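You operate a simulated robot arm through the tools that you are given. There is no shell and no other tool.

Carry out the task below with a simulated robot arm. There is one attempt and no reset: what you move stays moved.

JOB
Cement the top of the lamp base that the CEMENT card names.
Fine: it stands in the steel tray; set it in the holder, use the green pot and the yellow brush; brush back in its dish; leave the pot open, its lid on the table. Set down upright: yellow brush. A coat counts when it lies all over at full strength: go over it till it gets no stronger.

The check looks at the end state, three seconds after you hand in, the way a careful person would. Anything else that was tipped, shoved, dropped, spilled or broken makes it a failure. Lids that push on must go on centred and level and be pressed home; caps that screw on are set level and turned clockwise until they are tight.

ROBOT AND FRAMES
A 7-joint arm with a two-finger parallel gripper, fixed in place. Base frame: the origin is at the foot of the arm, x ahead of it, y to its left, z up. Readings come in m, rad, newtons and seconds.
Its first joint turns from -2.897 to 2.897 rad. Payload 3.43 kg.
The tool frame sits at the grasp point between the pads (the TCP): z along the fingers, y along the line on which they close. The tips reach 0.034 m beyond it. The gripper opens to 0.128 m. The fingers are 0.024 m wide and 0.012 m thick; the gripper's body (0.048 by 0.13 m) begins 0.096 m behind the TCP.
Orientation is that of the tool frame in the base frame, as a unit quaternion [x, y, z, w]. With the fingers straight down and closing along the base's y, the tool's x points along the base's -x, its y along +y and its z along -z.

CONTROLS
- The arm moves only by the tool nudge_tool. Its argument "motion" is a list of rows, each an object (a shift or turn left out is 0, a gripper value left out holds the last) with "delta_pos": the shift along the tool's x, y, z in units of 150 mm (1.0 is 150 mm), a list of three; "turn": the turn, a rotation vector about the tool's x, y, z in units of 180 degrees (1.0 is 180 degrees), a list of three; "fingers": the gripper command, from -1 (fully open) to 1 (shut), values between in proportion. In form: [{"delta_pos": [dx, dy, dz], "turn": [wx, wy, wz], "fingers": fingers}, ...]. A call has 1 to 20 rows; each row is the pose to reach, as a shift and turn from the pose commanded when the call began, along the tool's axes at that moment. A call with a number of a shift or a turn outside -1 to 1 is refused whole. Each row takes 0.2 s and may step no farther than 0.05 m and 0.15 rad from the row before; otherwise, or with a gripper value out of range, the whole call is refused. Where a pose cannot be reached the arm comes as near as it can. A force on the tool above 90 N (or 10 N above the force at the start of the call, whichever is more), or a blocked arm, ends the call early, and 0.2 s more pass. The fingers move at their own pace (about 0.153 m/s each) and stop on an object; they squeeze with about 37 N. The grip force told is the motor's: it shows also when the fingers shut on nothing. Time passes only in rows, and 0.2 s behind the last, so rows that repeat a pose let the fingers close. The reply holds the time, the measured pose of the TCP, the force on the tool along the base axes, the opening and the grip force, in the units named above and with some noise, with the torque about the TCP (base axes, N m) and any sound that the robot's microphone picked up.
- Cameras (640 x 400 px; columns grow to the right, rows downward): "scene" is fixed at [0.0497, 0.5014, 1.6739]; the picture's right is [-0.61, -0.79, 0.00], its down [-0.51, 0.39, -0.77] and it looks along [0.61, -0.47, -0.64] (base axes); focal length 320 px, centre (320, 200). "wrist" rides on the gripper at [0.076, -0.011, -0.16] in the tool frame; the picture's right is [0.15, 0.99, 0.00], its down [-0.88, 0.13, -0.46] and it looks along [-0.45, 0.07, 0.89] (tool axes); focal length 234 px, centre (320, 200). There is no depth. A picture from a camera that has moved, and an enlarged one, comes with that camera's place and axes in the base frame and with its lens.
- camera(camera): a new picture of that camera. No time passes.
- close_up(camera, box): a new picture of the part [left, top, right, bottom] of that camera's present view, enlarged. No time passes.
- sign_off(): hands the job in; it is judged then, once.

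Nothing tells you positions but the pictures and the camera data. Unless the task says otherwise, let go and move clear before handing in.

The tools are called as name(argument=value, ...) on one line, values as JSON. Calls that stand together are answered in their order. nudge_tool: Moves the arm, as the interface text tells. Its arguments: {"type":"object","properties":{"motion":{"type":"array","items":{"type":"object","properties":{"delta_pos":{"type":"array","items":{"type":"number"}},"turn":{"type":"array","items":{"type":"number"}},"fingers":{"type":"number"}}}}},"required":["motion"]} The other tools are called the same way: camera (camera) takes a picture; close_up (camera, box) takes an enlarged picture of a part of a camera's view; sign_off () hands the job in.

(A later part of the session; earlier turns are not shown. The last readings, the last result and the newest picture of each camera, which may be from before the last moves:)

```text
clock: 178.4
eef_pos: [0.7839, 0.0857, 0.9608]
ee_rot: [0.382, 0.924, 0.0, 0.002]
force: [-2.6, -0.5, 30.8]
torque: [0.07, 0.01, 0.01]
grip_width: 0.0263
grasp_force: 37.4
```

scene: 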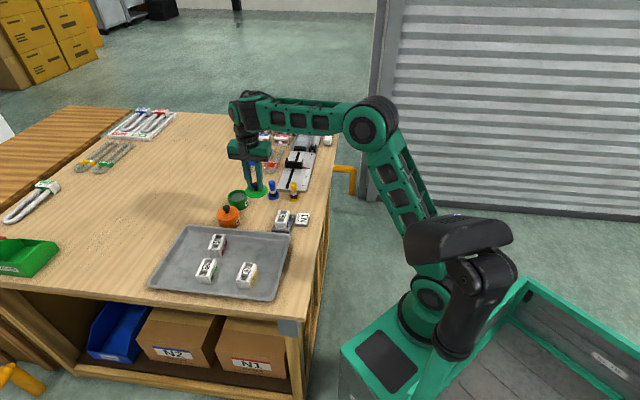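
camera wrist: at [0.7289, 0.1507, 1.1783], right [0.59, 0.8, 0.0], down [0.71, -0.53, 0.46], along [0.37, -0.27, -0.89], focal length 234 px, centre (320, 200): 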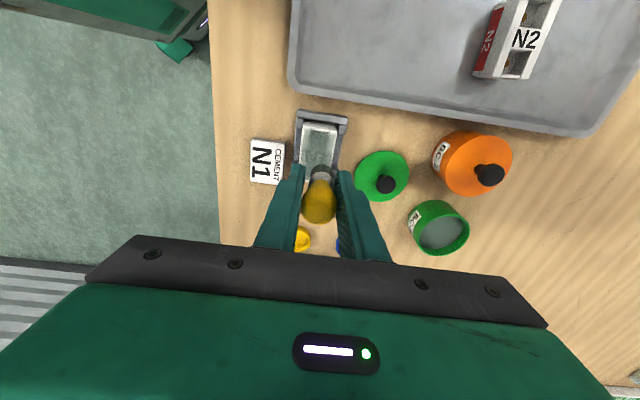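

Contact confirmed on the −y rail. Now dabs along the −y lane, about 15–20 N each.

nudge_tool(motion=[{"delta_pos": [0.102, 0, -0.035]}, {"delta_pos": [0.102, 0, -0.005]}, {"delta_pos": [0.102, 0, -0.005]}, {"delta_pos": [0.205, 0, -0.035]}, {"delta_pos": [0.205, 0, -0.005]}, {"delta_pos": [0.205, 0, -0.005]}, {"delta_pos": [0.15, 0, -0.035]}, {"delta_pos": [0.05, 0, -0.035]}, {"delta_pos": [0.05, 0, -0.005]}, {"delta_pos": [0.05, 0, -0.005]}, {"delta_pos": [-0.05, 0, -0.035]}, {"delta_pos": [-0.05, 0, -0.005]}, {"delta_pos": [-0.05, 0, -0.005]}, {"delta_pos": [-0.13, 0, -0.035]}, {"delta_pos": [-0.13, 0, -0.005]}, {"delta_pos": [-0.13, 0, -0.005]}, {"delta_pos": [-0.205, 0, -0.035]}, {"delta_pos": [-0.205, 0, -0.005]}, {"delta_pos": [-0.205, 0, -0.005]}])

close_up(camera="wrist", box=[262, 100, 378, 190])

close_up(camera="scene", box=[264, 195, 304, 228])

```text
clock: 182.4
eef_pos: [0.8062, 0.0635, 0.9612]
ee_rot: [0.382, 0.924, 0.0, 0.002]
force: [-0.2, -0.2, 2.8]
torque: [-0.04, -0.04, 0.02]
grip_width: 0.0262
grasp_force: 36.6
```

```text
4.44 times, centred on (320, 145) of wrist
camera zoom: at [0.7444, 0.1107, 1.1201], right [0.59, 0.8, 0.0], down [0.71, -0.53, 0.46], along [0.37, -0.27, -0.89], focal length 1041 px, centre (320, 444)
```

zoom: 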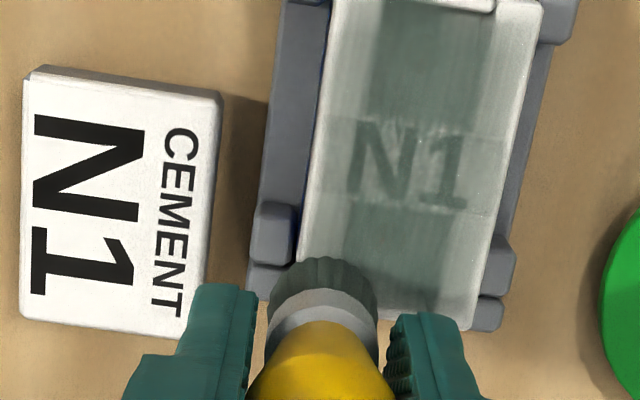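

```text
12.12 times, centred on (284, 212) of scene
camera zoom: at [0.0497, 0.5014, 1.6739], right [-0.61, -0.79, 0.0], down [-0.51, 0.39, -0.77], along [0.61, -0.47, -0.64], focal length 3880 px, centre (756, 61)
```

zoom: 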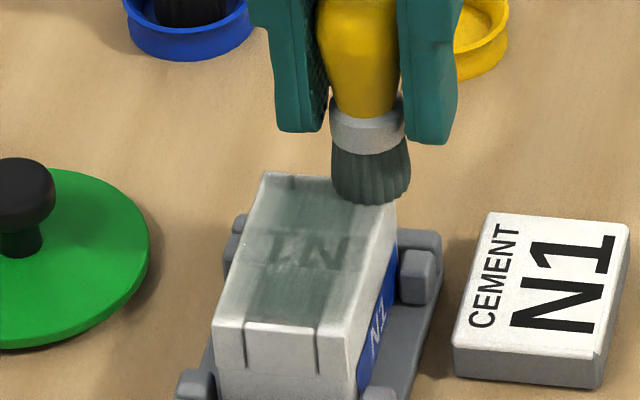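

The −y rail is now evenly grey apart from its extreme edge. I'll continue with the centre lane, then the +y lane.

nudge_tool(motion=[{"delta_pos": [0, 0.05, -0.03]}, {"delta_pos": [0, 0.1, -0.03]}, {"delta_pos": [0, 0.1, 0.003]}, {"delta_pos": [0, 0.1, 0.003]}, {"delta_pos": [0.1, 0.1, -0.03]}, {"delta_pos": [0.1, 0.1, 0.003]}, {"delta_pos": [0.1, 0.1, 0.003]}, {"delta_pos": [0.2, 0.1, -0.03]}, {"delta_pos": [0.2, 0.1, 0.003]}, {"delta_pos": [0.2, 0.1, 0.003]}, {"delta_pos": [0.3, 0.1, -0.03]}, {"delta_pos": [0.3, 0.1, 0.003]}, {"delta_pos": [0.3, 0.1, 0.003]}, {"delta_pos": [0.41, 0.1, -0.03]}, {"delta_pos": [0.41, 0.1, 0.003]}, {"delta_pos": [0.41, 0.1, 0.003]}])

nudge_tool(motion=[{"delta_pos": [0, 0.05, -0.03]}, {"delta_pos": [0, 0.1, -0.03]}, {"delta_pos": [0, 0.1, 0.0]}, {"delta_pos": [0, 0.1, 0.0]}, {"delta_pos": [-0.1, 0.1, -0.03]}, {"delta_pos": [-0.1, 0.1, 0.0]}, {"delta_pos": [-0.1, 0.1, 0.0]}, {"delta_pos": [-0.2, 0.1, -0.03]}, {"delta_pos": [-0.2, 0.1, 0.0]}, {"delta_pos": [-0.2, 0.1, 0.0]}, {"delta_pos": [-0.3, 0.1, -0.03]}, {"delta_pos": [-0.3, 0.1, 0.0]}, {"delta_pos": [-0.3, 0.1, 0.0]}, {"delta_pos": [-0.41, 0.1, -0.03]}, {"delta_pos": [-0.41, 0.1, 0.0]}, {"delta_pos": [-0.41, 0.1, 0.0]}])

close_up(camera="wrist", box=[262, 100, 378, 190])

close_up(camera="scene", box=[264, 195, 304, 228])

```text
clock: 185.8
eef_pos: [0.7737, 0.1188, 0.9616]
ee_rot: [0.381, 0.924, 0.001, 0.003]
force: [-3.3, -0.4, 24.8]
torque: [0.06, 0.16, 0.07]
grip_width: 0.0261
grasp_force: 37.1
```

```text
clock: 189.2
eef_pos: [0.8264, 0.0843, 0.9616]
ee_rot: [0.382, 0.924, 0.0, 0.001]
force: [-0.1, 0.1, 6.9]
torque: [-0.02, -0.03, -0.01]
grip_width: 0.0261
grasp_force: 37.0
```

```text
4.44 times, centred on (320, 145) of wrist
camera zoom: at [0.7653, 0.1312, 1.1198], right [0.59, 0.8, 0.0], down [0.71, -0.53, 0.46], along [0.37, -0.27, -0.89], focal length 1041 px, centre (320, 444)
```

zoom: 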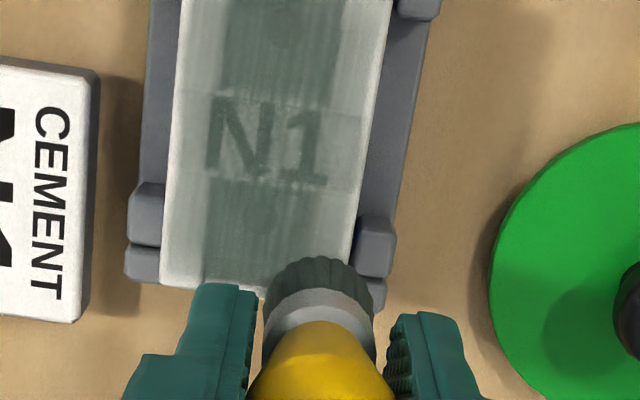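

```text
12.12 times, centred on (284, 212) of scene
camera zoom: at [0.0497, 0.5014, 1.6739], right [-0.61, -0.79, 0.0], down [-0.51, 0.39, -0.77], along [0.61, -0.47, -0.64], focal length 3880 px, centre (756, 61)
```

zoom: 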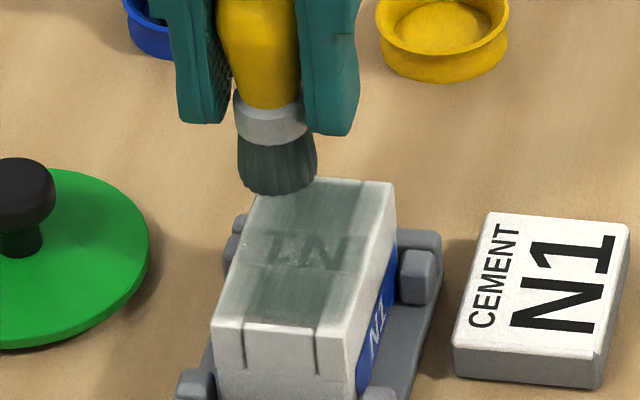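

Good: coverage is much more even. I'll lift and move the hand aside in −x for an unobstructed straight-down view of the whole top.

nudge_tool(motion=[{"delta_pos": [0, 0, -0.1]}, {"delta_pos": [0, 0, -0.3]}, {"delta_pos": [-0.15, -0.05, -0.4]}, {"delta_pos": [-0.3, -0.1, -0.45]}, {"delta_pos": [-0.33, -0.1, -0.45]}, {"delta_pos": [-0.33, -0.1, -0.45]}])

close_up(camera="wrist", box=[280, 20, 376, 100])

close_up(camera="scene", box=[276, 207, 300, 229])

camera(camera="wrist")

```text
clock: 190.6
eef_pos: [0.8507, 0.0405, 1.0268]
ee_rot: [0.382, 0.924, 0.0, 0.002]
force: [0.1, 0.7, -1.1]
torque: [-0.03, 0.0, 0.01]
grip_width: 0.0262
grasp_force: 36.8
```

```text
5.00 times, centred on (328, 60) of wrist
camera zoom: at [0.7897, 0.0868, 1.1857], right [0.59, 0.8, 0.0], down [0.71, -0.53, 0.46], along [0.37, -0.27, -0.89], focal length 1171 px, centre (280, 900)
```

zoom: 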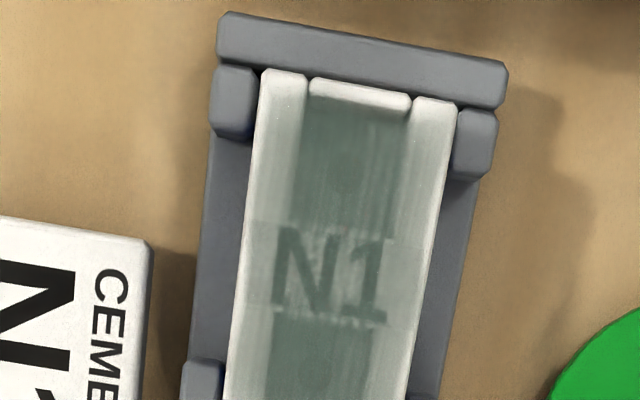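

```text
16.00 times, centred on (288, 218) of scene
camera zoom: at [0.0497, 0.5014, 1.6739], right [-0.61, -0.79, 0.0], down [-0.51, 0.39, -0.77], along [0.61, -0.47, -0.64], focal length 5121 px, centre (832, -88)
```

zoom: 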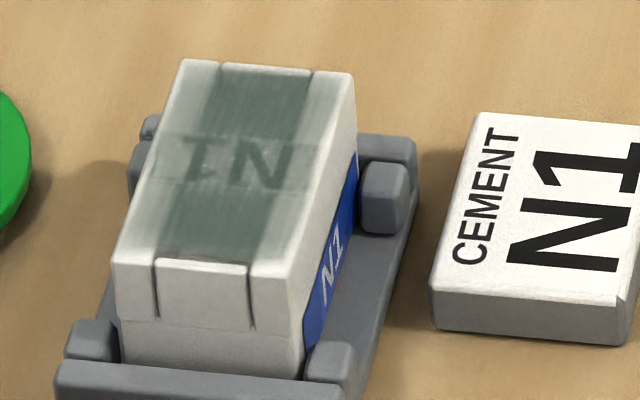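

```text
taken
camera wrist: at [0.7897, 0.0868, 1.1857], right [0.59, 0.8, 0.0], down [0.71, -0.53, 0.46], along [0.37, -0.27, -0.89], focal length 234 px, centre (320, 200)
```

wrist: 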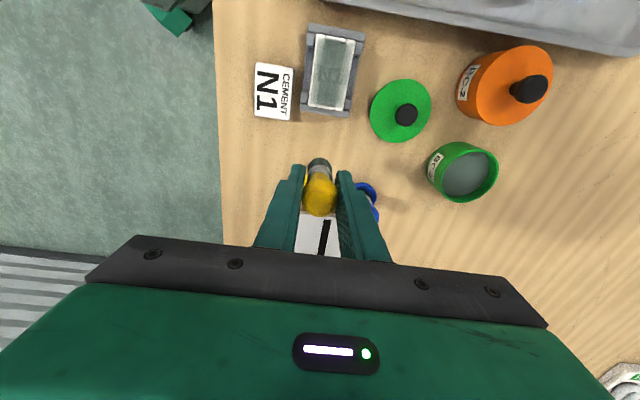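

Now a clear view of N1's top. I'll zoom in on the full top at higher magnification.

close_up(camera="wrist", box=[300, 28, 364, 72])

close_up(camera="wrist", box=[300, 70, 364, 114])

```text
9.09 times, centred on (332, 50) of wrist
camera zoom: at [0.7897, 0.0868, 1.1857], right [0.59, 0.8, 0.0], down [0.71, -0.53, 0.46], along [0.37, -0.27, -0.89], focal length 2129 px, centre (211, 1564)
```

zoom: 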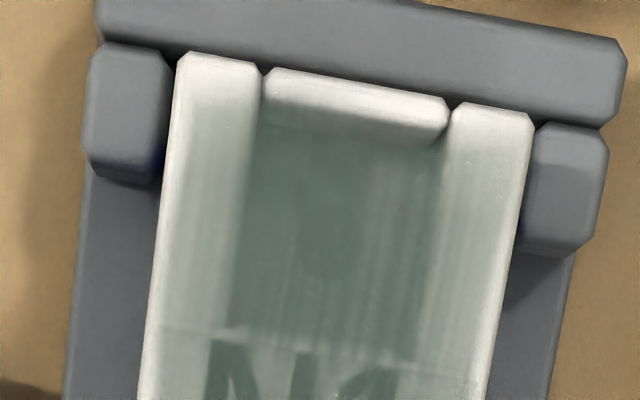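

```text
9.09 times, centred on (332, 92) of wrist
camera zoom: at [0.7897, 0.0868, 1.1857], right [0.59, 0.8, 0.0], down [0.71, -0.53, 0.46], along [0.37, -0.27, -0.89], focal length 2129 px, centre (211, 1182)
```

zoom: 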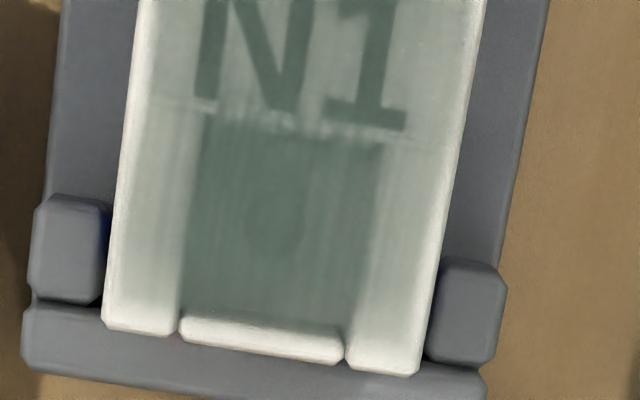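

The film is even across the middle, but the last few mm at both ends and the outer edges are thinner. I'll reload and dab those borders specifically.

nudge_tool(motion=[{"delta_pos": [0, 0, -0.098]}, {"delta_pos": [-0.01, 0.28, -0.098]}, {"delta_pos": [-0.02, 0.57, -0.098]}, {"delta_pos": [-0.02, 0.85, -0.098]}])

nudge_tool(motion=[{"delta_pos": [-0.01, 0.22, 0]}, {"delta_pos": [-0.018, 0.435, 0]}, {"delta_pos": [-0.018, 0.435, 0.25]}, {"delta_pos": [-0.018, 0.435, 0.5]}, {"delta_pos": [-0.018, 0.435, 0.61]}, {"delta_pos": [-0.018, 0.435, 0.634]}, {"delta_pos": [-0.018, 0.435, 0.634]}])

nudge_tool(motion=[{"delta_pos": [0, 0, 0.006]}, {"delta_pos": [0, 0, 0.006]}])

```text
clock: 191.6
eef_pos: [0.9417, 0.1267, 1.0436]
ee_rot: [0.382, 0.924, 0.0, 0.002]
force: [-0.7, -0.8, 0.1]
torque: [0.06, -0.02, 0.0]
grip_width: 0.0261
grasp_force: 36.8
```

```text
clock: 193.2
eef_pos: [0.9928, 0.1719, 0.9479]
ee_rot: [0.382, 0.924, 0.0, 0.001]
force: [0.9, -0.4, -0.6]
torque: [0.03, -0.03, -0.01]
grip_width: 0.0261
grasp_force: 36.9
```

```text
clock: 193.8
eef_pos: [0.9927, 0.1727, 0.9484]
ee_rot: [0.381, 0.924, 0.0, 0.001]
force: [-0.6, 0.7, -0.4]
torque: [-0.03, -0.01, 0.0]
grip_width: 0.026
grasp_force: 37.4
```

nudge_tool(motion=[{"delta_pos": [0, 0, 0.008]}, {"delta_pos": [0, 0, 0.008]}])

nudge_tool(motion=[{"delta_pos": [0, 0, 0.007]}, {"delta_pos": [0, 0, 0.007]}])

```text
clock: 194.4
eef_pos: [0.9928, 0.173, 0.9478]
ee_rot: [0.382, 0.924, 0.001, 0.002]
force: [-0.6, -1.8, 8.6]
torque: [-0.07, -0.06, 0.03]
grip_width: 0.026
grasp_force: 37.4
```

```text
clock: 195.0
eef_pos: [0.9909, 0.1716, 0.9471]
ee_rot: [0.383, 0.924, 0.002, 0.004]
force: [0.7, -0.6, 23.4]
torque: [0.0, -0.15, 0.01]
grip_width: 0.0262
grasp_force: 37.4
```

Loaded with a flat press at 23 N. Back to N1, checking the alignment on the way in.

nudge_tool(motion=[{"delta_pos": [0, 0, -0.1]}, {"delta_pos": [0, 0, -0.35]}, {"delta_pos": [0, 0, -0.655]}, {"delta_pos": [0.1, -0.25, -0.655]}, {"delta_pos": [0.2, -0.47, -0.655]}, {"delta_pos": [0.3, -0.69, -0.655]}])

nudge_tool(motion=[{"delta_pos": [0.1, -0.2, 0]}, {"delta_pos": [0.2, -0.4, 0]}, {"delta_pos": [0.29, -0.598, 0]}, {"delta_pos": [0.29, -0.598, 0.15]}, {"delta_pos": [0.29, -0.598, 0.3]}, {"delta_pos": [0.29, -0.598, 0.3]}])

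close_up(camera="wrist", box=[272, 100, 368, 180])

close_up(camera="scene", box=[264, 185, 304, 228])

```text
clock: 196.4
eef_pos: [0.886, 0.1318, 1.0404]
ee_rot: [0.382, 0.924, 0.0, 0.001]
force: [0.0, 0.4, -1.7]
torque: [-0.03, 0.02, -0.01]
grip_width: 0.0259
grasp_force: 36.9
```

```text
clock: 197.8
eef_pos: [0.7924, 0.0981, 0.9977]
ee_rot: [0.382, 0.924, 0.0, 0.001]
force: [-0.3, -0.3, 0.0]
torque: [0.02, 0.01, -0.01]
grip_width: 0.0261
grasp_force: 37.3
```

```text
5.00 times, centred on (320, 140) of wrist
camera zoom: at [0.7312, 0.1442, 1.1563], right [0.59, 0.8, 0.0], down [0.71, -0.53, 0.46], along [0.37, -0.27, -0.89], focal length 1171 px, centre (320, 500)
```

zoom: 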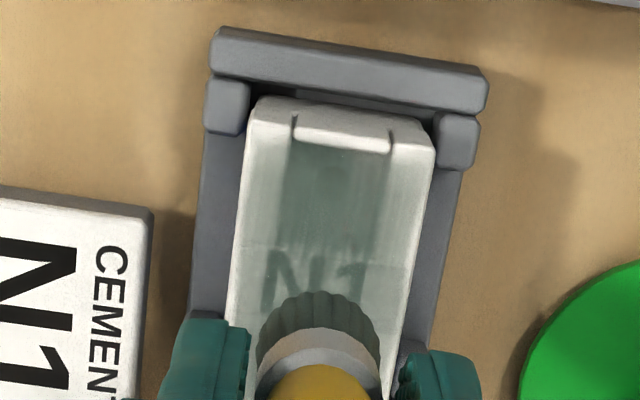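

```text
9.30 times, centred on (284, 206) of scene
camera zoom: at [0.0497, 0.5014, 1.6739], right [-0.61, -0.79, 0.0], down [-0.51, 0.39, -0.77], along [0.61, -0.47, -0.64], focal length 2977 px, centre (655, 140)
```

zoom: 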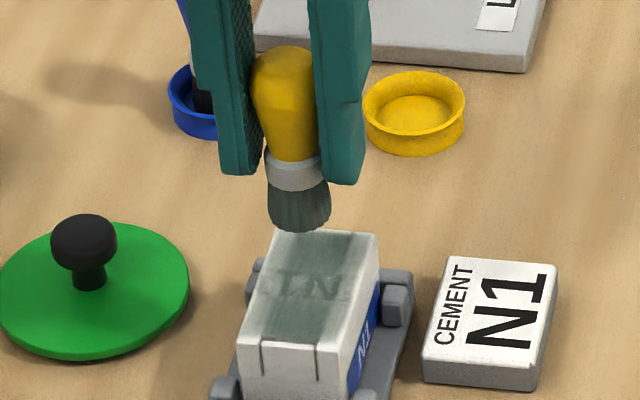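

Brush and base are aligned to within a millimetre. I'll dab along the +x end border first.

nudge_tool(motion=[{"delta_pos": [0.12, 0.06, 0.1]}, {"delta_pos": [0.22, 0.1, 0.2]}, {"delta_pos": [0.22, 0.1, 0.252]}, {"delta_pos": [0.22, 0.1, 0.252]}, {"delta_pos": [0.22, 0.05, 0.22]}, {"delta_pos": [0.22, 0.05, 0.252]}, {"delta_pos": [0.22, 0.05, 0.252]}, {"delta_pos": [0.22, 0, 0.22]}, {"delta_pos": [0.22, 0, 0.252]}, {"delta_pos": [0.22, 0, 0.252]}, {"delta_pos": [0.22, -0.05, 0.22]}, {"delta_pos": [0.22, -0.05, 0.252]}, {"delta_pos": [0.22, -0.05, 0.252]}, {"delta_pos": [0.22, -0.1, 0.22]}, {"delta_pos": [0.22, -0.1, 0.252]}, {"delta_pos": [0.22, -0.1, 0.252]}])

close_up(camera="scene", box=[264, 195, 304, 228])

```text
clock: 201.2
eef_pos: [0.7577, 0.1099, 0.9601]
ee_rot: [0.382, 0.924, 0.001, 0.003]
force: [-3.0, -0.8, 21.9]
torque: [-0.07, -0.01, 0.02]
grip_width: 0.0262
grasp_force: 37.0
```

```text
12.12 times, centred on (284, 212) of scene
camera zoom: at [0.0497, 0.5014, 1.6739], right [-0.61, -0.79, 0.0], down [-0.51, 0.39, -0.77], along [0.61, -0.47, -0.64], focal length 3880 px, centre (756, 61)
```

zoom: 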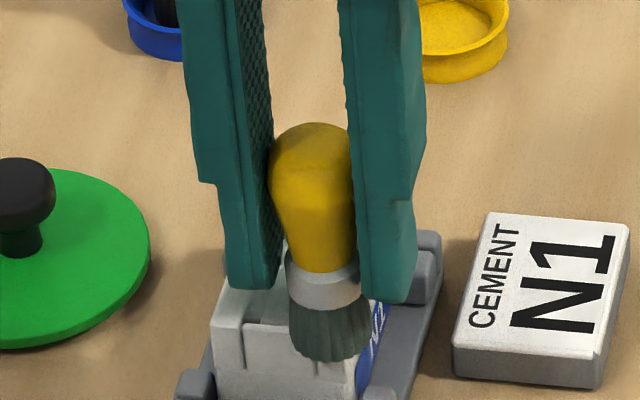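

Good contact (22 N). Next the −y edge and the −x end.

nudge_tool(motion=[{"delta_pos": [-0.07, -0.02, -0.03]}, {"delta_pos": [-0.07, -0.02, -0.001]}, {"delta_pos": [-0.07, -0.02, -0.001]}, {"delta_pos": [-0.145, -0.02, -0.03]}, {"delta_pos": [-0.145, -0.02, -0.001]}, {"delta_pos": [-0.145, -0.02, -0.001]}, {"delta_pos": [-0.22, -0.02, -0.03]}, {"delta_pos": [-0.22, -0.02, -0.001]}, {"delta_pos": [-0.22, -0.02, -0.001]}, {"delta_pos": [-0.295, -0.02, -0.03]}, {"delta_pos": [-0.295, -0.02, -0.001]}, {"delta_pos": [-0.295, -0.02, -0.001]}, {"delta_pos": [-0.37, -0.02, -0.03]}, {"delta_pos": [-0.37, -0.02, -0.001]}, {"delta_pos": [-0.37, -0.02, -0.001]}, {"delta_pos": [-0.43, 0, -0.03]}, {"delta_pos": [-0.43, 0, 0]}, {"delta_pos": [-0.43, 0, 0]}])

nudge_tool(motion=[{"delta_pos": [0, 0.05, -0.03]}, {"delta_pos": [0, 0.05, 0.002]}, {"delta_pos": [0, 0.05, 0.002]}, {"delta_pos": [0, 0.1, -0.03]}, {"delta_pos": [0, 0.1, 0.002]}, {"delta_pos": [0, 0.1, 0.002]}, {"delta_pos": [0, 0.15, -0.03]}, {"delta_pos": [0, 0.15, 0.002]}, {"delta_pos": [0, 0.15, 0.002]}, {"delta_pos": [0, 0.2, -0.03]}, {"delta_pos": [0, 0.2, 0.002]}, {"delta_pos": [0, 0.2, 0.002]}])

nudge_tool(motion=[{"delta_pos": [0.06, 0.02, -0.03]}, {"delta_pos": [0.06, 0.02, 0.0]}, {"delta_pos": [0.06, 0.02, 0.0]}, {"delta_pos": [0.13, 0.02, -0.03]}, {"delta_pos": [0.13, 0.02, 0.0]}, {"delta_pos": [0.13, 0.02, 0.0]}, {"delta_pos": [0.21, 0.02, -0.03]}, {"delta_pos": [0.21, 0.02, 0.0]}, {"delta_pos": [0.21, 0.02, 0.0]}, {"delta_pos": [0.285, 0.02, -0.03]}, {"delta_pos": [0.285, 0.02, 0.0]}, {"delta_pos": [0.285, 0.02, 0.0]}, {"delta_pos": [0.36, 0.02, -0.03]}, {"delta_pos": [0.36, 0.02, 0.0]}, {"delta_pos": [0.36, 0.02, 0.0]}])

close_up(camera="scene", box=[264, 195, 304, 228])

close_up(camera="wrist", box=[262, 100, 378, 190])

```text
clock: 205.0
eef_pos: [0.8046, 0.0657, 0.9625]
ee_rot: [0.382, 0.924, 0.001, 0.002]
force: [0.4, -0.4, 9.3]
torque: [0.02, -0.08, -0.01]
grip_width: 0.0259
grasp_force: 37.1
```

```text
clock: 207.6
eef_pos: [0.8245, 0.0856, 0.9609]
ee_rot: [0.382, 0.924, 0.0, 0.003]
force: [0.1, -0.9, 11.3]
torque: [-0.03, 0.0, 0.0]
grip_width: 0.0261
grasp_force: 37.1
```

```text
clock: 210.8
eef_pos: [0.79, 0.1267, 0.9611]
ee_rot: [0.381, 0.925, 0.001, 0.002]
force: [0.3, 0.5, 22.3]
torque: [-0.12, 0.04, 0.0]
grip_width: 0.0261
grasp_force: 37.3
```

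```text
12.12 times, centred on (284, 212) of scene
camera zoom: at [0.0497, 0.5014, 1.6739], right [-0.61, -0.79, 0.0], down [-0.51, 0.39, -0.77], along [0.61, -0.47, -0.64], focal length 3880 px, centre (756, 61)
```

zoom: 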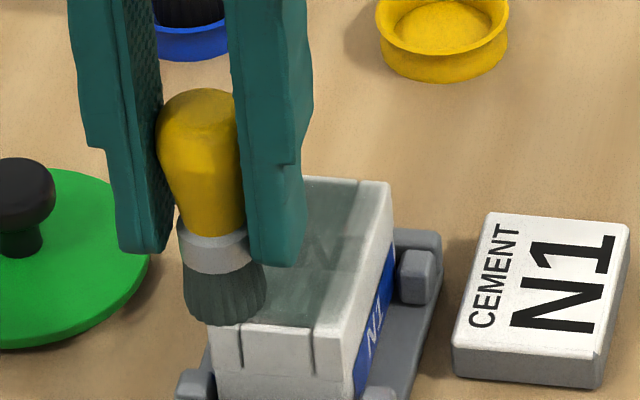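

```text
4.44 times, centred on (320, 145) of wrist
camera zoom: at [0.7274, 0.1734, 1.119], right [0.59, 0.8, 0.0], down [0.71, -0.53, 0.46], along [0.37, -0.27, -0.89], focal length 1041 px, centre (320, 444)
```

zoom: 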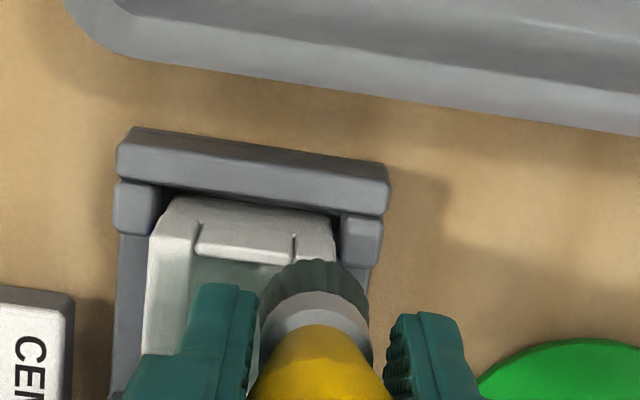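

Contact was good through all those dabs. Moving aside to inspect the whole top.

nudge_tool(motion=[{"delta_pos": [0, 0, -0.12]}, {"delta_pos": [0, 0, -0.4]}, {"delta_pos": [-0.22, -0.05, -0.456]}, {"delta_pos": [-0.46, -0.08, -0.456]}, {"delta_pos": [-0.702, -0.117, -0.456]}, {"delta_pos": [-0.702, -0.117, -0.456]}])

close_up(camera="wrist", box=[300, 28, 364, 72])

close_up(camera="wrist", box=[300, 70, 364, 114])

close_up(camera="scene", box=[276, 207, 300, 229])

```text
clock: 212.2
eef_pos: [0.8488, 0.0393, 1.0289]
ee_rot: [0.382, 0.924, 0.0, 0.002]
force: [-0.6, -0.9, -1.5]
torque: [-0.02, -0.02, 0.0]
grip_width: 0.0261
grasp_force: 36.9
```

```text
9.09 times, centred on (332, 50) of wrist
camera zoom: at [0.7865, 0.0854, 1.1865], right [0.59, 0.8, 0.0], down [0.71, -0.53, 0.46], along [0.37, -0.27, -0.89], focal length 2129 px, centre (211, 1564)
```

zoom: 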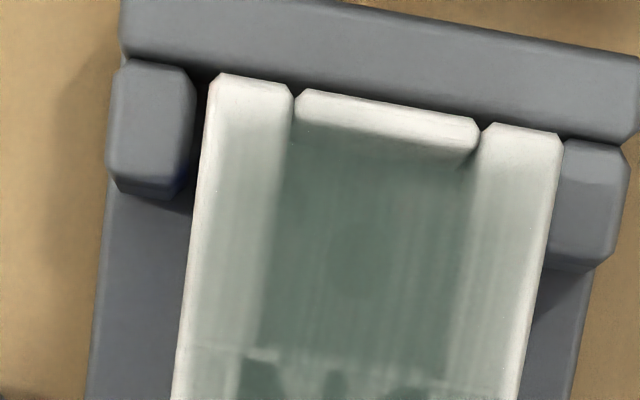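

```text
9.09 times, centred on (332, 92) of wrist
camera zoom: at [0.7865, 0.0854, 1.1865], right [0.59, 0.8, 0.0], down [0.71, -0.53, 0.46], along [0.37, -0.27, -0.89], focal length 2129 px, centre (211, 1182)
```

zoom: 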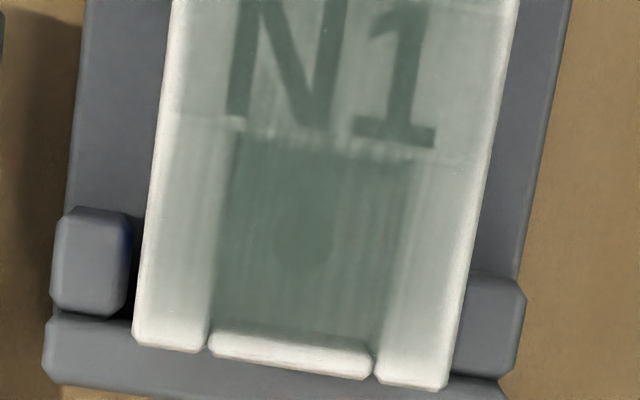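

```text
16.00 times, centred on (288, 218) of scene
camera zoom: at [0.0497, 0.5014, 1.6739], right [-0.61, -0.79, 0.0], down [-0.51, 0.39, -0.77], along [0.61, -0.47, -0.64], focal length 5121 px, centre (832, -88)
```

zoom: 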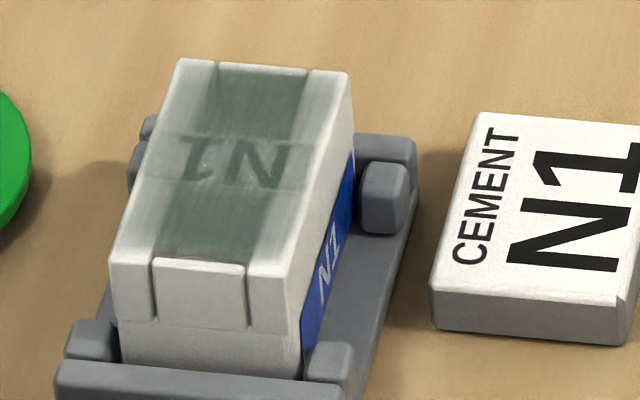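

The ends now reach the lips, but the rails still look lighter than the centre. I'll reload and test longer dwells on the rails.

nudge_tool(motion=[{"delta_pos": [0, 0, -0.098]}, {"delta_pos": [-0.01, 0.28, -0.098]}, {"delta_pos": [-0.02, 0.57, -0.098]}, {"delta_pos": [-0.02, 0.85, -0.098]}])

nudge_tool(motion=[{"delta_pos": [-0.01, 0.22, 0]}, {"delta_pos": [-0.018, 0.435, 0]}, {"delta_pos": [-0.018, 0.435, 0.25]}, {"delta_pos": [-0.018, 0.435, 0.5]}, {"delta_pos": [-0.018, 0.435, 0.62]}, {"delta_pos": [-0.018, 0.435, 0.65]}, {"delta_pos": [-0.018, 0.435, 0.653]}, {"delta_pos": [-0.018, 0.435, 0.653]}])

close_up(camera="wrist", box=[256, 90, 384, 210])

```text
clock: 213.2
eef_pos: [0.9408, 0.1282, 1.0438]
ee_rot: [0.382, 0.924, -0.001, 0.002]
force: [0.5, -0.4, 0.5]
torque: [0.08, -0.01, -0.03]
grip_width: 0.0262
grasp_force: 37.4
```

```text
clock: 215.0
eef_pos: [0.9928, 0.1718, 0.9476]
ee_rot: [0.382, 0.924, 0.001, 0.002]
force: [-2.1, 0.7, 10.4]
torque: [0.0, 0.01, 0.02]
grip_width: 0.0263
grasp_force: 36.8
```

```text
3.33 times, centred on (320, 150) of wrist
camera zoom: at [0.9299, 0.2182, 1.1056], right [0.59, 0.8, 0.0], down [0.71, -0.53, 0.46], along [0.37, -0.27, -0.89], focal length 781 px, centre (320, 367)
```

zoom: 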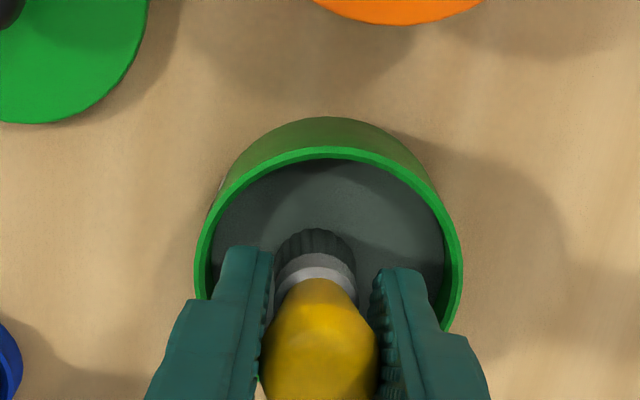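

Loaded again. Returning to dwell-dab the −y rail, holding longer at each spot.

nudge_tool(motion=[{"delta_pos": [0, 0, -0.1]}, {"delta_pos": [0, 0, -0.35]}, {"delta_pos": [0, 0, -0.653]}, {"delta_pos": [0.1, -0.25, -0.653]}, {"delta_pos": [0.2, -0.47, -0.653]}, {"delta_pos": [0.3, -0.69, -0.653]}])

nudge_tool(motion=[{"delta_pos": [0.1, -0.2, 0]}, {"delta_pos": [0.2, -0.4, 0]}, {"delta_pos": [0.29, -0.598, 0]}, {"delta_pos": [0.29, -0.598, 0.15]}, {"delta_pos": [0.29, -0.598, 0.3]}])

nudge_tool(motion=[{"delta_pos": [0.1, -0.05, 0.1]}, {"delta_pos": [0.18, -0.09, 0.21]}, {"delta_pos": [0.18, -0.09, 0.252]}, {"delta_pos": [0.18, -0.09, 0.252]}, {"delta_pos": [0.18, -0.09, 0.252]}, {"delta_pos": [0.18, -0.09, 0.252]}, {"delta_pos": [0.09, -0.09, 0.222]}, {"delta_pos": [0.09, -0.09, 0.252]}, {"delta_pos": [0.09, -0.09, 0.252]}, {"delta_pos": [0.09, -0.09, 0.252]}, {"delta_pos": [0.09, -0.09, 0.252]}, {"delta_pos": [0, -0.09, 0.222]}, {"delta_pos": [0, -0.09, 0.252]}, {"delta_pos": [0, -0.09, 0.252]}, {"delta_pos": [0, -0.09, 0.252]}, {"delta_pos": [0, -0.09, 0.252]}])

nudge_tool(motion=[{"delta_pos": [-0.09, 0, -0.03]}, {"delta_pos": [-0.09, 0, 0]}, {"delta_pos": [-0.09, 0, 0]}, {"delta_pos": [-0.09, 0, 0]}, {"delta_pos": [-0.09, 0, 0]}, {"delta_pos": [-0.18, 0, -0.03]}, {"delta_pos": [-0.18, 0, 0]}, {"delta_pos": [-0.18, 0, 0]}, {"delta_pos": [-0.18, 0, 0]}, {"delta_pos": [-0.18, 0, 0]}])

close_up(camera="wrist", box=[262, 100, 378, 190])

close_up(camera="scene", box=[264, 195, 304, 228])

```text
clock: 216.4
eef_pos: [0.8859, 0.1284, 1.0429]
ee_rot: [0.382, 0.924, 0.001, 0.001]
force: [0.2, -0.6, -2.1]
torque: [-0.02, 0.04, 0.02]
grip_width: 0.0262
grasp_force: 36.4
```

```text
clock: 217.6
eef_pos: [0.7901, 0.0964, 0.9995]
ee_rot: [0.382, 0.924, 0.0, 0.002]
force: [0.3, 0.4, -0.5]
torque: [-0.03, 0.01, -0.03]
grip_width: 0.0261
grasp_force: 36.9
```

```text
clock: 221.0
eef_pos: [0.7824, 0.0885, 0.9611]
ee_rot: [0.382, 0.924, 0.002, 0.003]
force: [-1.4, -3.5, 25.3]
torque: [-0.2, -0.18, -0.03]
grip_width: 0.0259
grasp_force: 36.5
```

```text
clock: 223.2
eef_pos: [0.8016, 0.0697, 0.9615]
ee_rot: [0.381, 0.925, 0.001, 0.002]
force: [0.6, -1.7, 16.9]
torque: [-0.08, -0.21, -0.02]
grip_width: 0.0262
grasp_force: 37.3
```

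```text
4.44 times, centred on (320, 145) of wrist
camera zoom: at [0.7403, 0.116, 1.1193], right [0.59, 0.8, 0.0], down [0.71, -0.53, 0.46], along [0.37, -0.27, -0.89], focal length 1041 px, centre (320, 444)
```

zoom: 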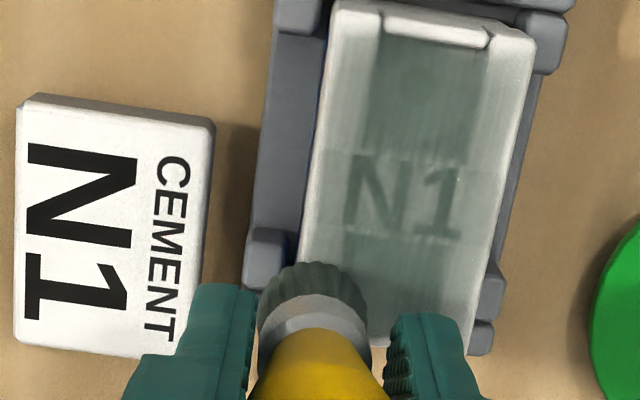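

```text
12.12 times, centred on (284, 212) of scene
camera zoom: at [0.0497, 0.5014, 1.6739], right [-0.61, -0.79, 0.0], down [-0.51, 0.39, -0.77], along [0.61, -0.47, -0.64], focal length 3880 px, centre (756, 61)
```

zoom: 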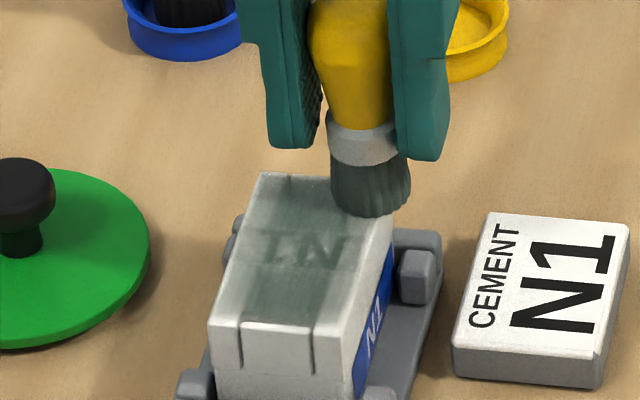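

The −y rail now matches the rest much better. Same dwell dabs along the +y rail.

nudge_tool(motion=[{"delta_pos": [0, 0.09, -0.035]}, {"delta_pos": [0, 0.18, -0.03]}, {"delta_pos": [0, 0.18, 0]}, {"delta_pos": [0, 0.18, 0]}, {"delta_pos": [0, 0.18, 0]}, {"delta_pos": [0, 0.18, 0]}, {"delta_pos": [0.09, 0.18, -0.03]}, {"delta_pos": [0.09, 0.18, 0]}, {"delta_pos": [0.09, 0.18, 0]}, {"delta_pos": [0.09, 0.18, 0]}, {"delta_pos": [0.09, 0.18, 0]}, {"delta_pos": [0.18, 0.18, -0.03]}, {"delta_pos": [0.18, 0.18, 0]}, {"delta_pos": [0.18, 0.18, 0]}, {"delta_pos": [0.18, 0.18, 0]}, {"delta_pos": [0.18, 0.18, 0]}])

nudge_tool(motion=[{"delta_pos": [0.09, 0, -0.03]}, {"delta_pos": [0.09, 0, 0]}, {"delta_pos": [0.09, 0, 0]}, {"delta_pos": [0.09, 0, 0]}, {"delta_pos": [0.09, 0, 0]}, {"delta_pos": [0.18, 0, -0.03]}, {"delta_pos": [0.18, 0, 0]}, {"delta_pos": [0.18, 0, 0]}, {"delta_pos": [0.18, 0, 0]}, {"delta_pos": [0.18, 0, 0]}])

nudge_tool(motion=[{"delta_pos": [0, 0, -0.12]}, {"delta_pos": [0, 0, -0.4]}, {"delta_pos": [-0.22, -0.04, -0.454]}, {"delta_pos": [-0.46, -0.06, -0.454]}, {"delta_pos": [-0.732, -0.087, -0.454]}, {"delta_pos": [-0.732, -0.087, -0.454]}])

close_up(camera="wrist", box=[300, 28, 364, 72])

close_up(camera="wrist", box=[300, 70, 364, 114])

close_up(camera="scene", box=[276, 207, 300, 229])

```text
clock: 226.6
eef_pos: [0.8033, 0.1078, 0.9613]
ee_rot: [0.382, 0.924, 0.001, 0.002]
force: [-0.6, -0.2, 17.3]
torque: [-0.04, -0.11, -0.04]
grip_width: 0.0262
grasp_force: 37.3
```

```text
clock: 228.8
eef_pos: [0.7818, 0.1267, 0.9603]
ee_rot: [0.382, 0.924, 0.0, 0.003]
force: [-3.4, 1.1, 25.8]
torque: [0.15, 0.01, 0.0]
grip_width: 0.0261
grasp_force: 37.3
```

```text
clock: 230.2
eef_pos: [0.8519, 0.0416, 1.0249]
ee_rot: [0.382, 0.924, 0.001, 0.001]
force: [0.6, -1.1, -0.2]
torque: [0.0, 0.0, -0.01]
grip_width: 0.0265
grasp_force: 37.2
```

```text
9.09 times, centred on (332, 50) of wrist
camera zoom: at [0.7895, 0.0871, 1.1838], right [0.59, 0.8, 0.0], down [0.71, -0.53, 0.46], along [0.37, -0.27, -0.89], focal length 2129 px, centre (211, 1564)
```

zoom: 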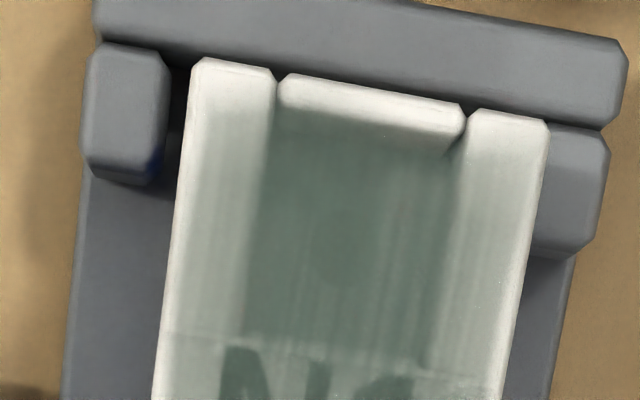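

```text
9.09 times, centred on (332, 92) of wrist
camera zoom: at [0.7895, 0.0871, 1.1838], right [0.59, 0.8, 0.0], down [0.71, -0.53, 0.46], along [0.37, -0.27, -0.89], focal length 2129 px, centre (211, 1182)
```

zoom: 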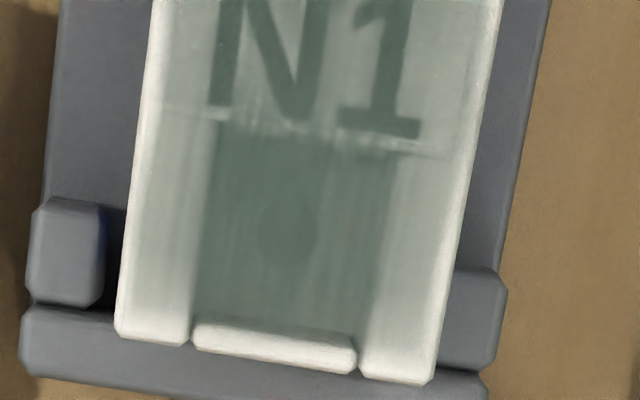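

```text
16.00 times, centred on (288, 218) of scene
camera zoom: at [0.0497, 0.5014, 1.6739], right [-0.61, -0.79, 0.0], down [-0.51, 0.39, -0.77], along [0.61, -0.47, -0.64], focal length 5121 px, centre (832, -88)
```

zoom: 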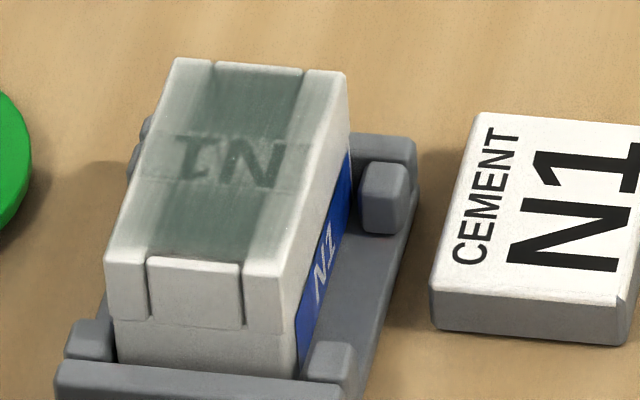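

The film now looks nearly uniform across rails and centre. To be sure it is at full strength, I'll reload and do another complete round, then compare.

nudge_tool(motion=[{"delta_pos": [0, 0, -0.098]}, {"delta_pos": [-0.01, 0.28, -0.098]}, {"delta_pos": [-0.02, 0.57, -0.098]}, {"delta_pos": [-0.02, 0.85, -0.098]}])

nudge_tool(motion=[{"delta_pos": [-0.01, 0.22, 0]}, {"delta_pos": [-0.018, 0.435, 0]}, {"delta_pos": [-0.018, 0.435, 0.25]}, {"delta_pos": [-0.018, 0.435, 0.5]}, {"delta_pos": [-0.018, 0.435, 0.62]}, {"delta_pos": [-0.018, 0.435, 0.653]}, {"delta_pos": [-0.018, 0.435, 0.659]}, {"delta_pos": [-0.018, 0.435, 0.659]}])

nudge_tool(motion=[{"delta_pos": [0, 0, -0.1]}, {"delta_pos": [0, 0, -0.35]}, {"delta_pos": [0, 0, -0.659]}, {"delta_pos": [0.1, -0.25, -0.659]}, {"delta_pos": [0.2, -0.47, -0.659]}, {"delta_pos": [0.3, -0.69, -0.659]}])

nudge_tool(motion=[{"delta_pos": [0.1, -0.2, 0]}, {"delta_pos": [0.2, -0.4, 0]}, {"delta_pos": [0.29, -0.598, 0]}, {"delta_pos": [0.29, -0.598, 0.15]}, {"delta_pos": [0.29, -0.598, 0.3]}, {"delta_pos": [0.29, -0.598, 0.3]}])

close_up(camera="wrist", box=[272, 100, 368, 180])

```text
clock: 231.2
eef_pos: [0.9442, 0.1262, 1.0461]
ee_rot: [0.382, 0.924, 0.0, 0.003]
force: [0.3, -0.3, 0.0]
torque: [0.03, -0.06, 0.01]
grip_width: 0.0263
grasp_force: 36.5
```

```text
clock: 233.0
eef_pos: [0.9937, 0.1735, 0.9468]
ee_rot: [0.381, 0.924, 0.001, 0.002]
force: [2.1, 2.1, 15.8]
torque: [0.14, -0.28, 0.03]
grip_width: 0.0262
grasp_force: 36.4
```

```text
clock: 234.4
eef_pos: [0.8868, 0.1305, 1.0428]
ee_rot: [0.382, 0.924, 0.0, 0.001]
force: [-0.8, 1.0, -1.5]
torque: [-0.04, 0.02, 0.0]
grip_width: 0.0264
grasp_force: 37.5
```

```text
clock: 235.8
eef_pos: [0.7926, 0.0967, 0.997]
ee_rot: [0.382, 0.924, 0.001, 0.0]
force: [0.2, -0.3, -1.3]
torque: [0.0, -0.01, 0.02]
grip_width: 0.0263
grasp_force: 36.5
```

```text
5.00 times, centred on (320, 140) of wrist
camera zoom: at [0.7313, 0.1431, 1.1558], right [0.59, 0.8, 0.0], down [0.71, -0.53, 0.46], along [0.37, -0.27, -0.89], focal length 1171 px, centre (320, 500)
```

zoom: 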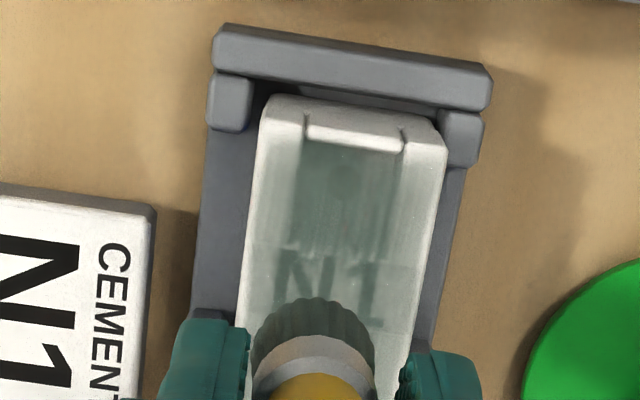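

N1 sits 3 mm toward +y of the brush now, so I'll bias the lanes. Full round of dwell dabs follows.

nudge_tool(motion=[{"delta_pos": [0.12, 0.06, 0.1]}, {"delta_pos": [0.21, 0.112, 0.215]}, {"delta_pos": [0.21, 0.112, 0.253]}, {"delta_pos": [0.21, 0.112, 0.253]}, {"delta_pos": [0.21, 0.112, 0.253]}, {"delta_pos": [0.105, 0.112, 0.223]}, {"delta_pos": [0.105, 0.112, 0.253]}, {"delta_pos": [0.105, 0.112, 0.253]}, {"delta_pos": [0, 0.112, 0.223]}, {"delta_pos": [0, 0.112, 0.253]}, {"delta_pos": [0, 0.112, 0.253]}, {"delta_pos": [-0.105, 0.112, 0.223]}, {"delta_pos": [-0.105, 0.112, 0.253]}, {"delta_pos": [-0.105, 0.112, 0.253]}, {"delta_pos": [-0.21, 0.112, 0.223]}, {"delta_pos": [-0.21, 0.112, 0.254]}, {"delta_pos": [-0.21, 0.112, 0.254]}, {"delta_pos": [-0.21, 0.112, 0.254]}])

nudge_tool(motion=[{"delta_pos": [0, -0.09, -0.03]}, {"delta_pos": [0, -0.09, 0]}, {"delta_pos": [0, -0.09, 0]}, {"delta_pos": [0.105, -0.09, -0.03]}, {"delta_pos": [0.105, -0.09, 0]}, {"delta_pos": [0.105, -0.09, 0]}, {"delta_pos": [0.21, -0.09, -0.03]}, {"delta_pos": [0.21, -0.09, 0]}, {"delta_pos": [0.21, -0.09, 0]}, {"delta_pos": [0.315, -0.09, -0.03]}, {"delta_pos": [0.315, -0.09, 0]}, {"delta_pos": [0.315, -0.09, 0]}, {"delta_pos": [0.42, -0.09, -0.03]}, {"delta_pos": [0.42, -0.09, 0]}, {"delta_pos": [0.42, -0.09, 0]}])

nudge_tool(motion=[{"delta_pos": [0, -0.09, -0.03]}, {"delta_pos": [0, -0.09, 0]}, {"delta_pos": [0, -0.09, 0]}, {"delta_pos": [0, -0.09, 0]}, {"delta_pos": [-0.105, -0.09, -0.03]}, {"delta_pos": [-0.105, -0.09, 0]}, {"delta_pos": [-0.105, -0.09, 0]}, {"delta_pos": [-0.21, -0.09, -0.03]}, {"delta_pos": [-0.21, -0.09, 0]}, {"delta_pos": [-0.21, -0.09, 0]}, {"delta_pos": [-0.315, -0.09, -0.03]}, {"delta_pos": [-0.315, -0.09, 0]}, {"delta_pos": [-0.315, -0.09, 0]}, {"delta_pos": [-0.42, -0.09, -0.03]}, {"delta_pos": [-0.42, -0.09, 0]}, {"delta_pos": [-0.42, -0.09, 0]}, {"delta_pos": [-0.42, -0.09, 0]}])

nudge_tool(motion=[{"delta_pos": [0, 0, -0.12]}, {"delta_pos": [0, 0, -0.4]}, {"delta_pos": [-0.16, 0.035, -0.456]}, {"delta_pos": [-0.342, 0.071, -0.456]}, {"delta_pos": [-0.342, 0.071, -0.456]}])

close_up(camera="wrist", box=[300, 28, 364, 72])

close_up(camera="wrist", box=[300, 70, 364, 114])

close_up(camera="scene", box=[276, 207, 300, 229])

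```text
clock: 239.6
eef_pos: [0.8256, 0.086, 0.9605]
ee_rot: [0.382, 0.924, 0.002, 0.003]
force: [-1.6, -3.5, 22.2]
torque: [-0.18, 0.02, 0.02]
grip_width: 0.0262
grasp_force: 36.4
```

```text
clock: 242.8
eef_pos: [0.7727, 0.1211, 0.9608]
ee_rot: [0.382, 0.924, 0.001, 0.002]
force: [-2.1, -1.3, 16.6]
torque: [0.02, 0.02, -0.01]
grip_width: 0.026
grasp_force: 36.4
```

```text
clock: 246.4
eef_pos: [0.8094, 0.0683, 0.9612]
ee_rot: [0.382, 0.924, 0.001, 0.003]
force: [-0.7, -2.0, 11.5]
torque: [-0.05, -0.01, 0.02]
grip_width: 0.0261
grasp_force: 37.0
```

```text
clock: 247.6
eef_pos: [0.8516, 0.039, 1.0288]
ee_rot: [0.381, 0.925, 0.0, 0.001]
force: [0.2, 0.1, 0.4]
torque: [0.01, -0.02, 0.04]
grip_width: 0.0264
grasp_force: 37.0
```

```text
9.09 times, centred on (332, 50) of wrist
camera zoom: at [0.7898, 0.0856, 1.1869], right [0.59, 0.8, 0.0], down [0.71, -0.53, 0.46], along [0.37, -0.27, -0.89], focal length 2129 px, centre (211, 1564)
```

zoom: 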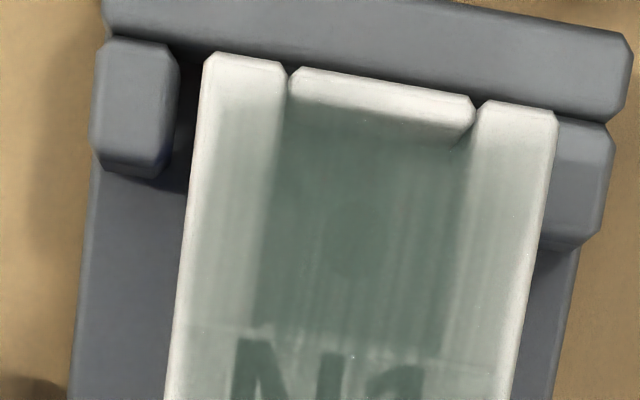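

```text
9.09 times, centred on (332, 92) of wrist
camera zoom: at [0.7898, 0.0856, 1.1869], right [0.59, 0.8, 0.0], down [0.71, -0.53, 0.46], along [0.37, -0.27, -0.89], focal length 2129 px, centre (211, 1182)
```

zoom: 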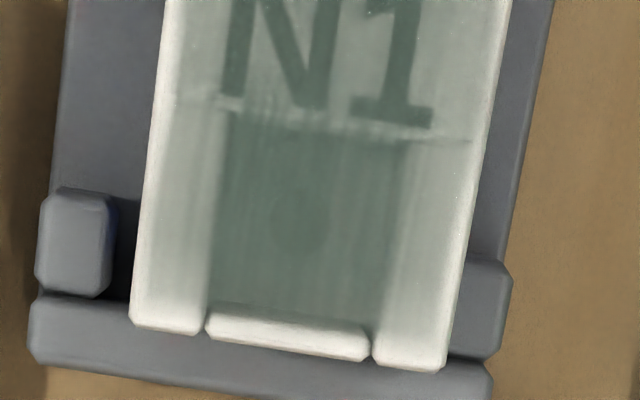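

```text
16.00 times, centred on (288, 218) of scene
camera zoom: at [0.0497, 0.5014, 1.6739], right [-0.61, -0.79, 0.0], down [-0.51, 0.39, -0.77], along [0.61, -0.47, -0.64], focal length 5121 px, centre (832, -88)
```

zoom: 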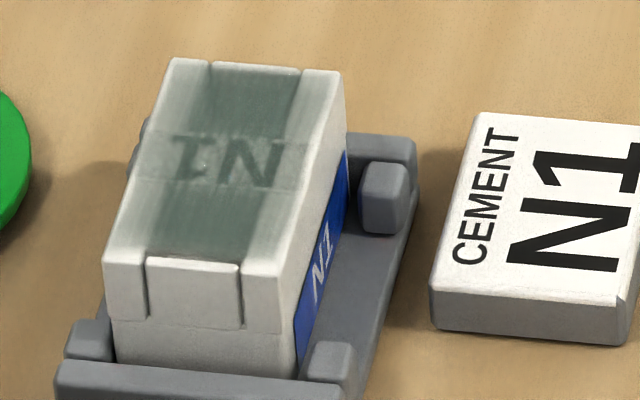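

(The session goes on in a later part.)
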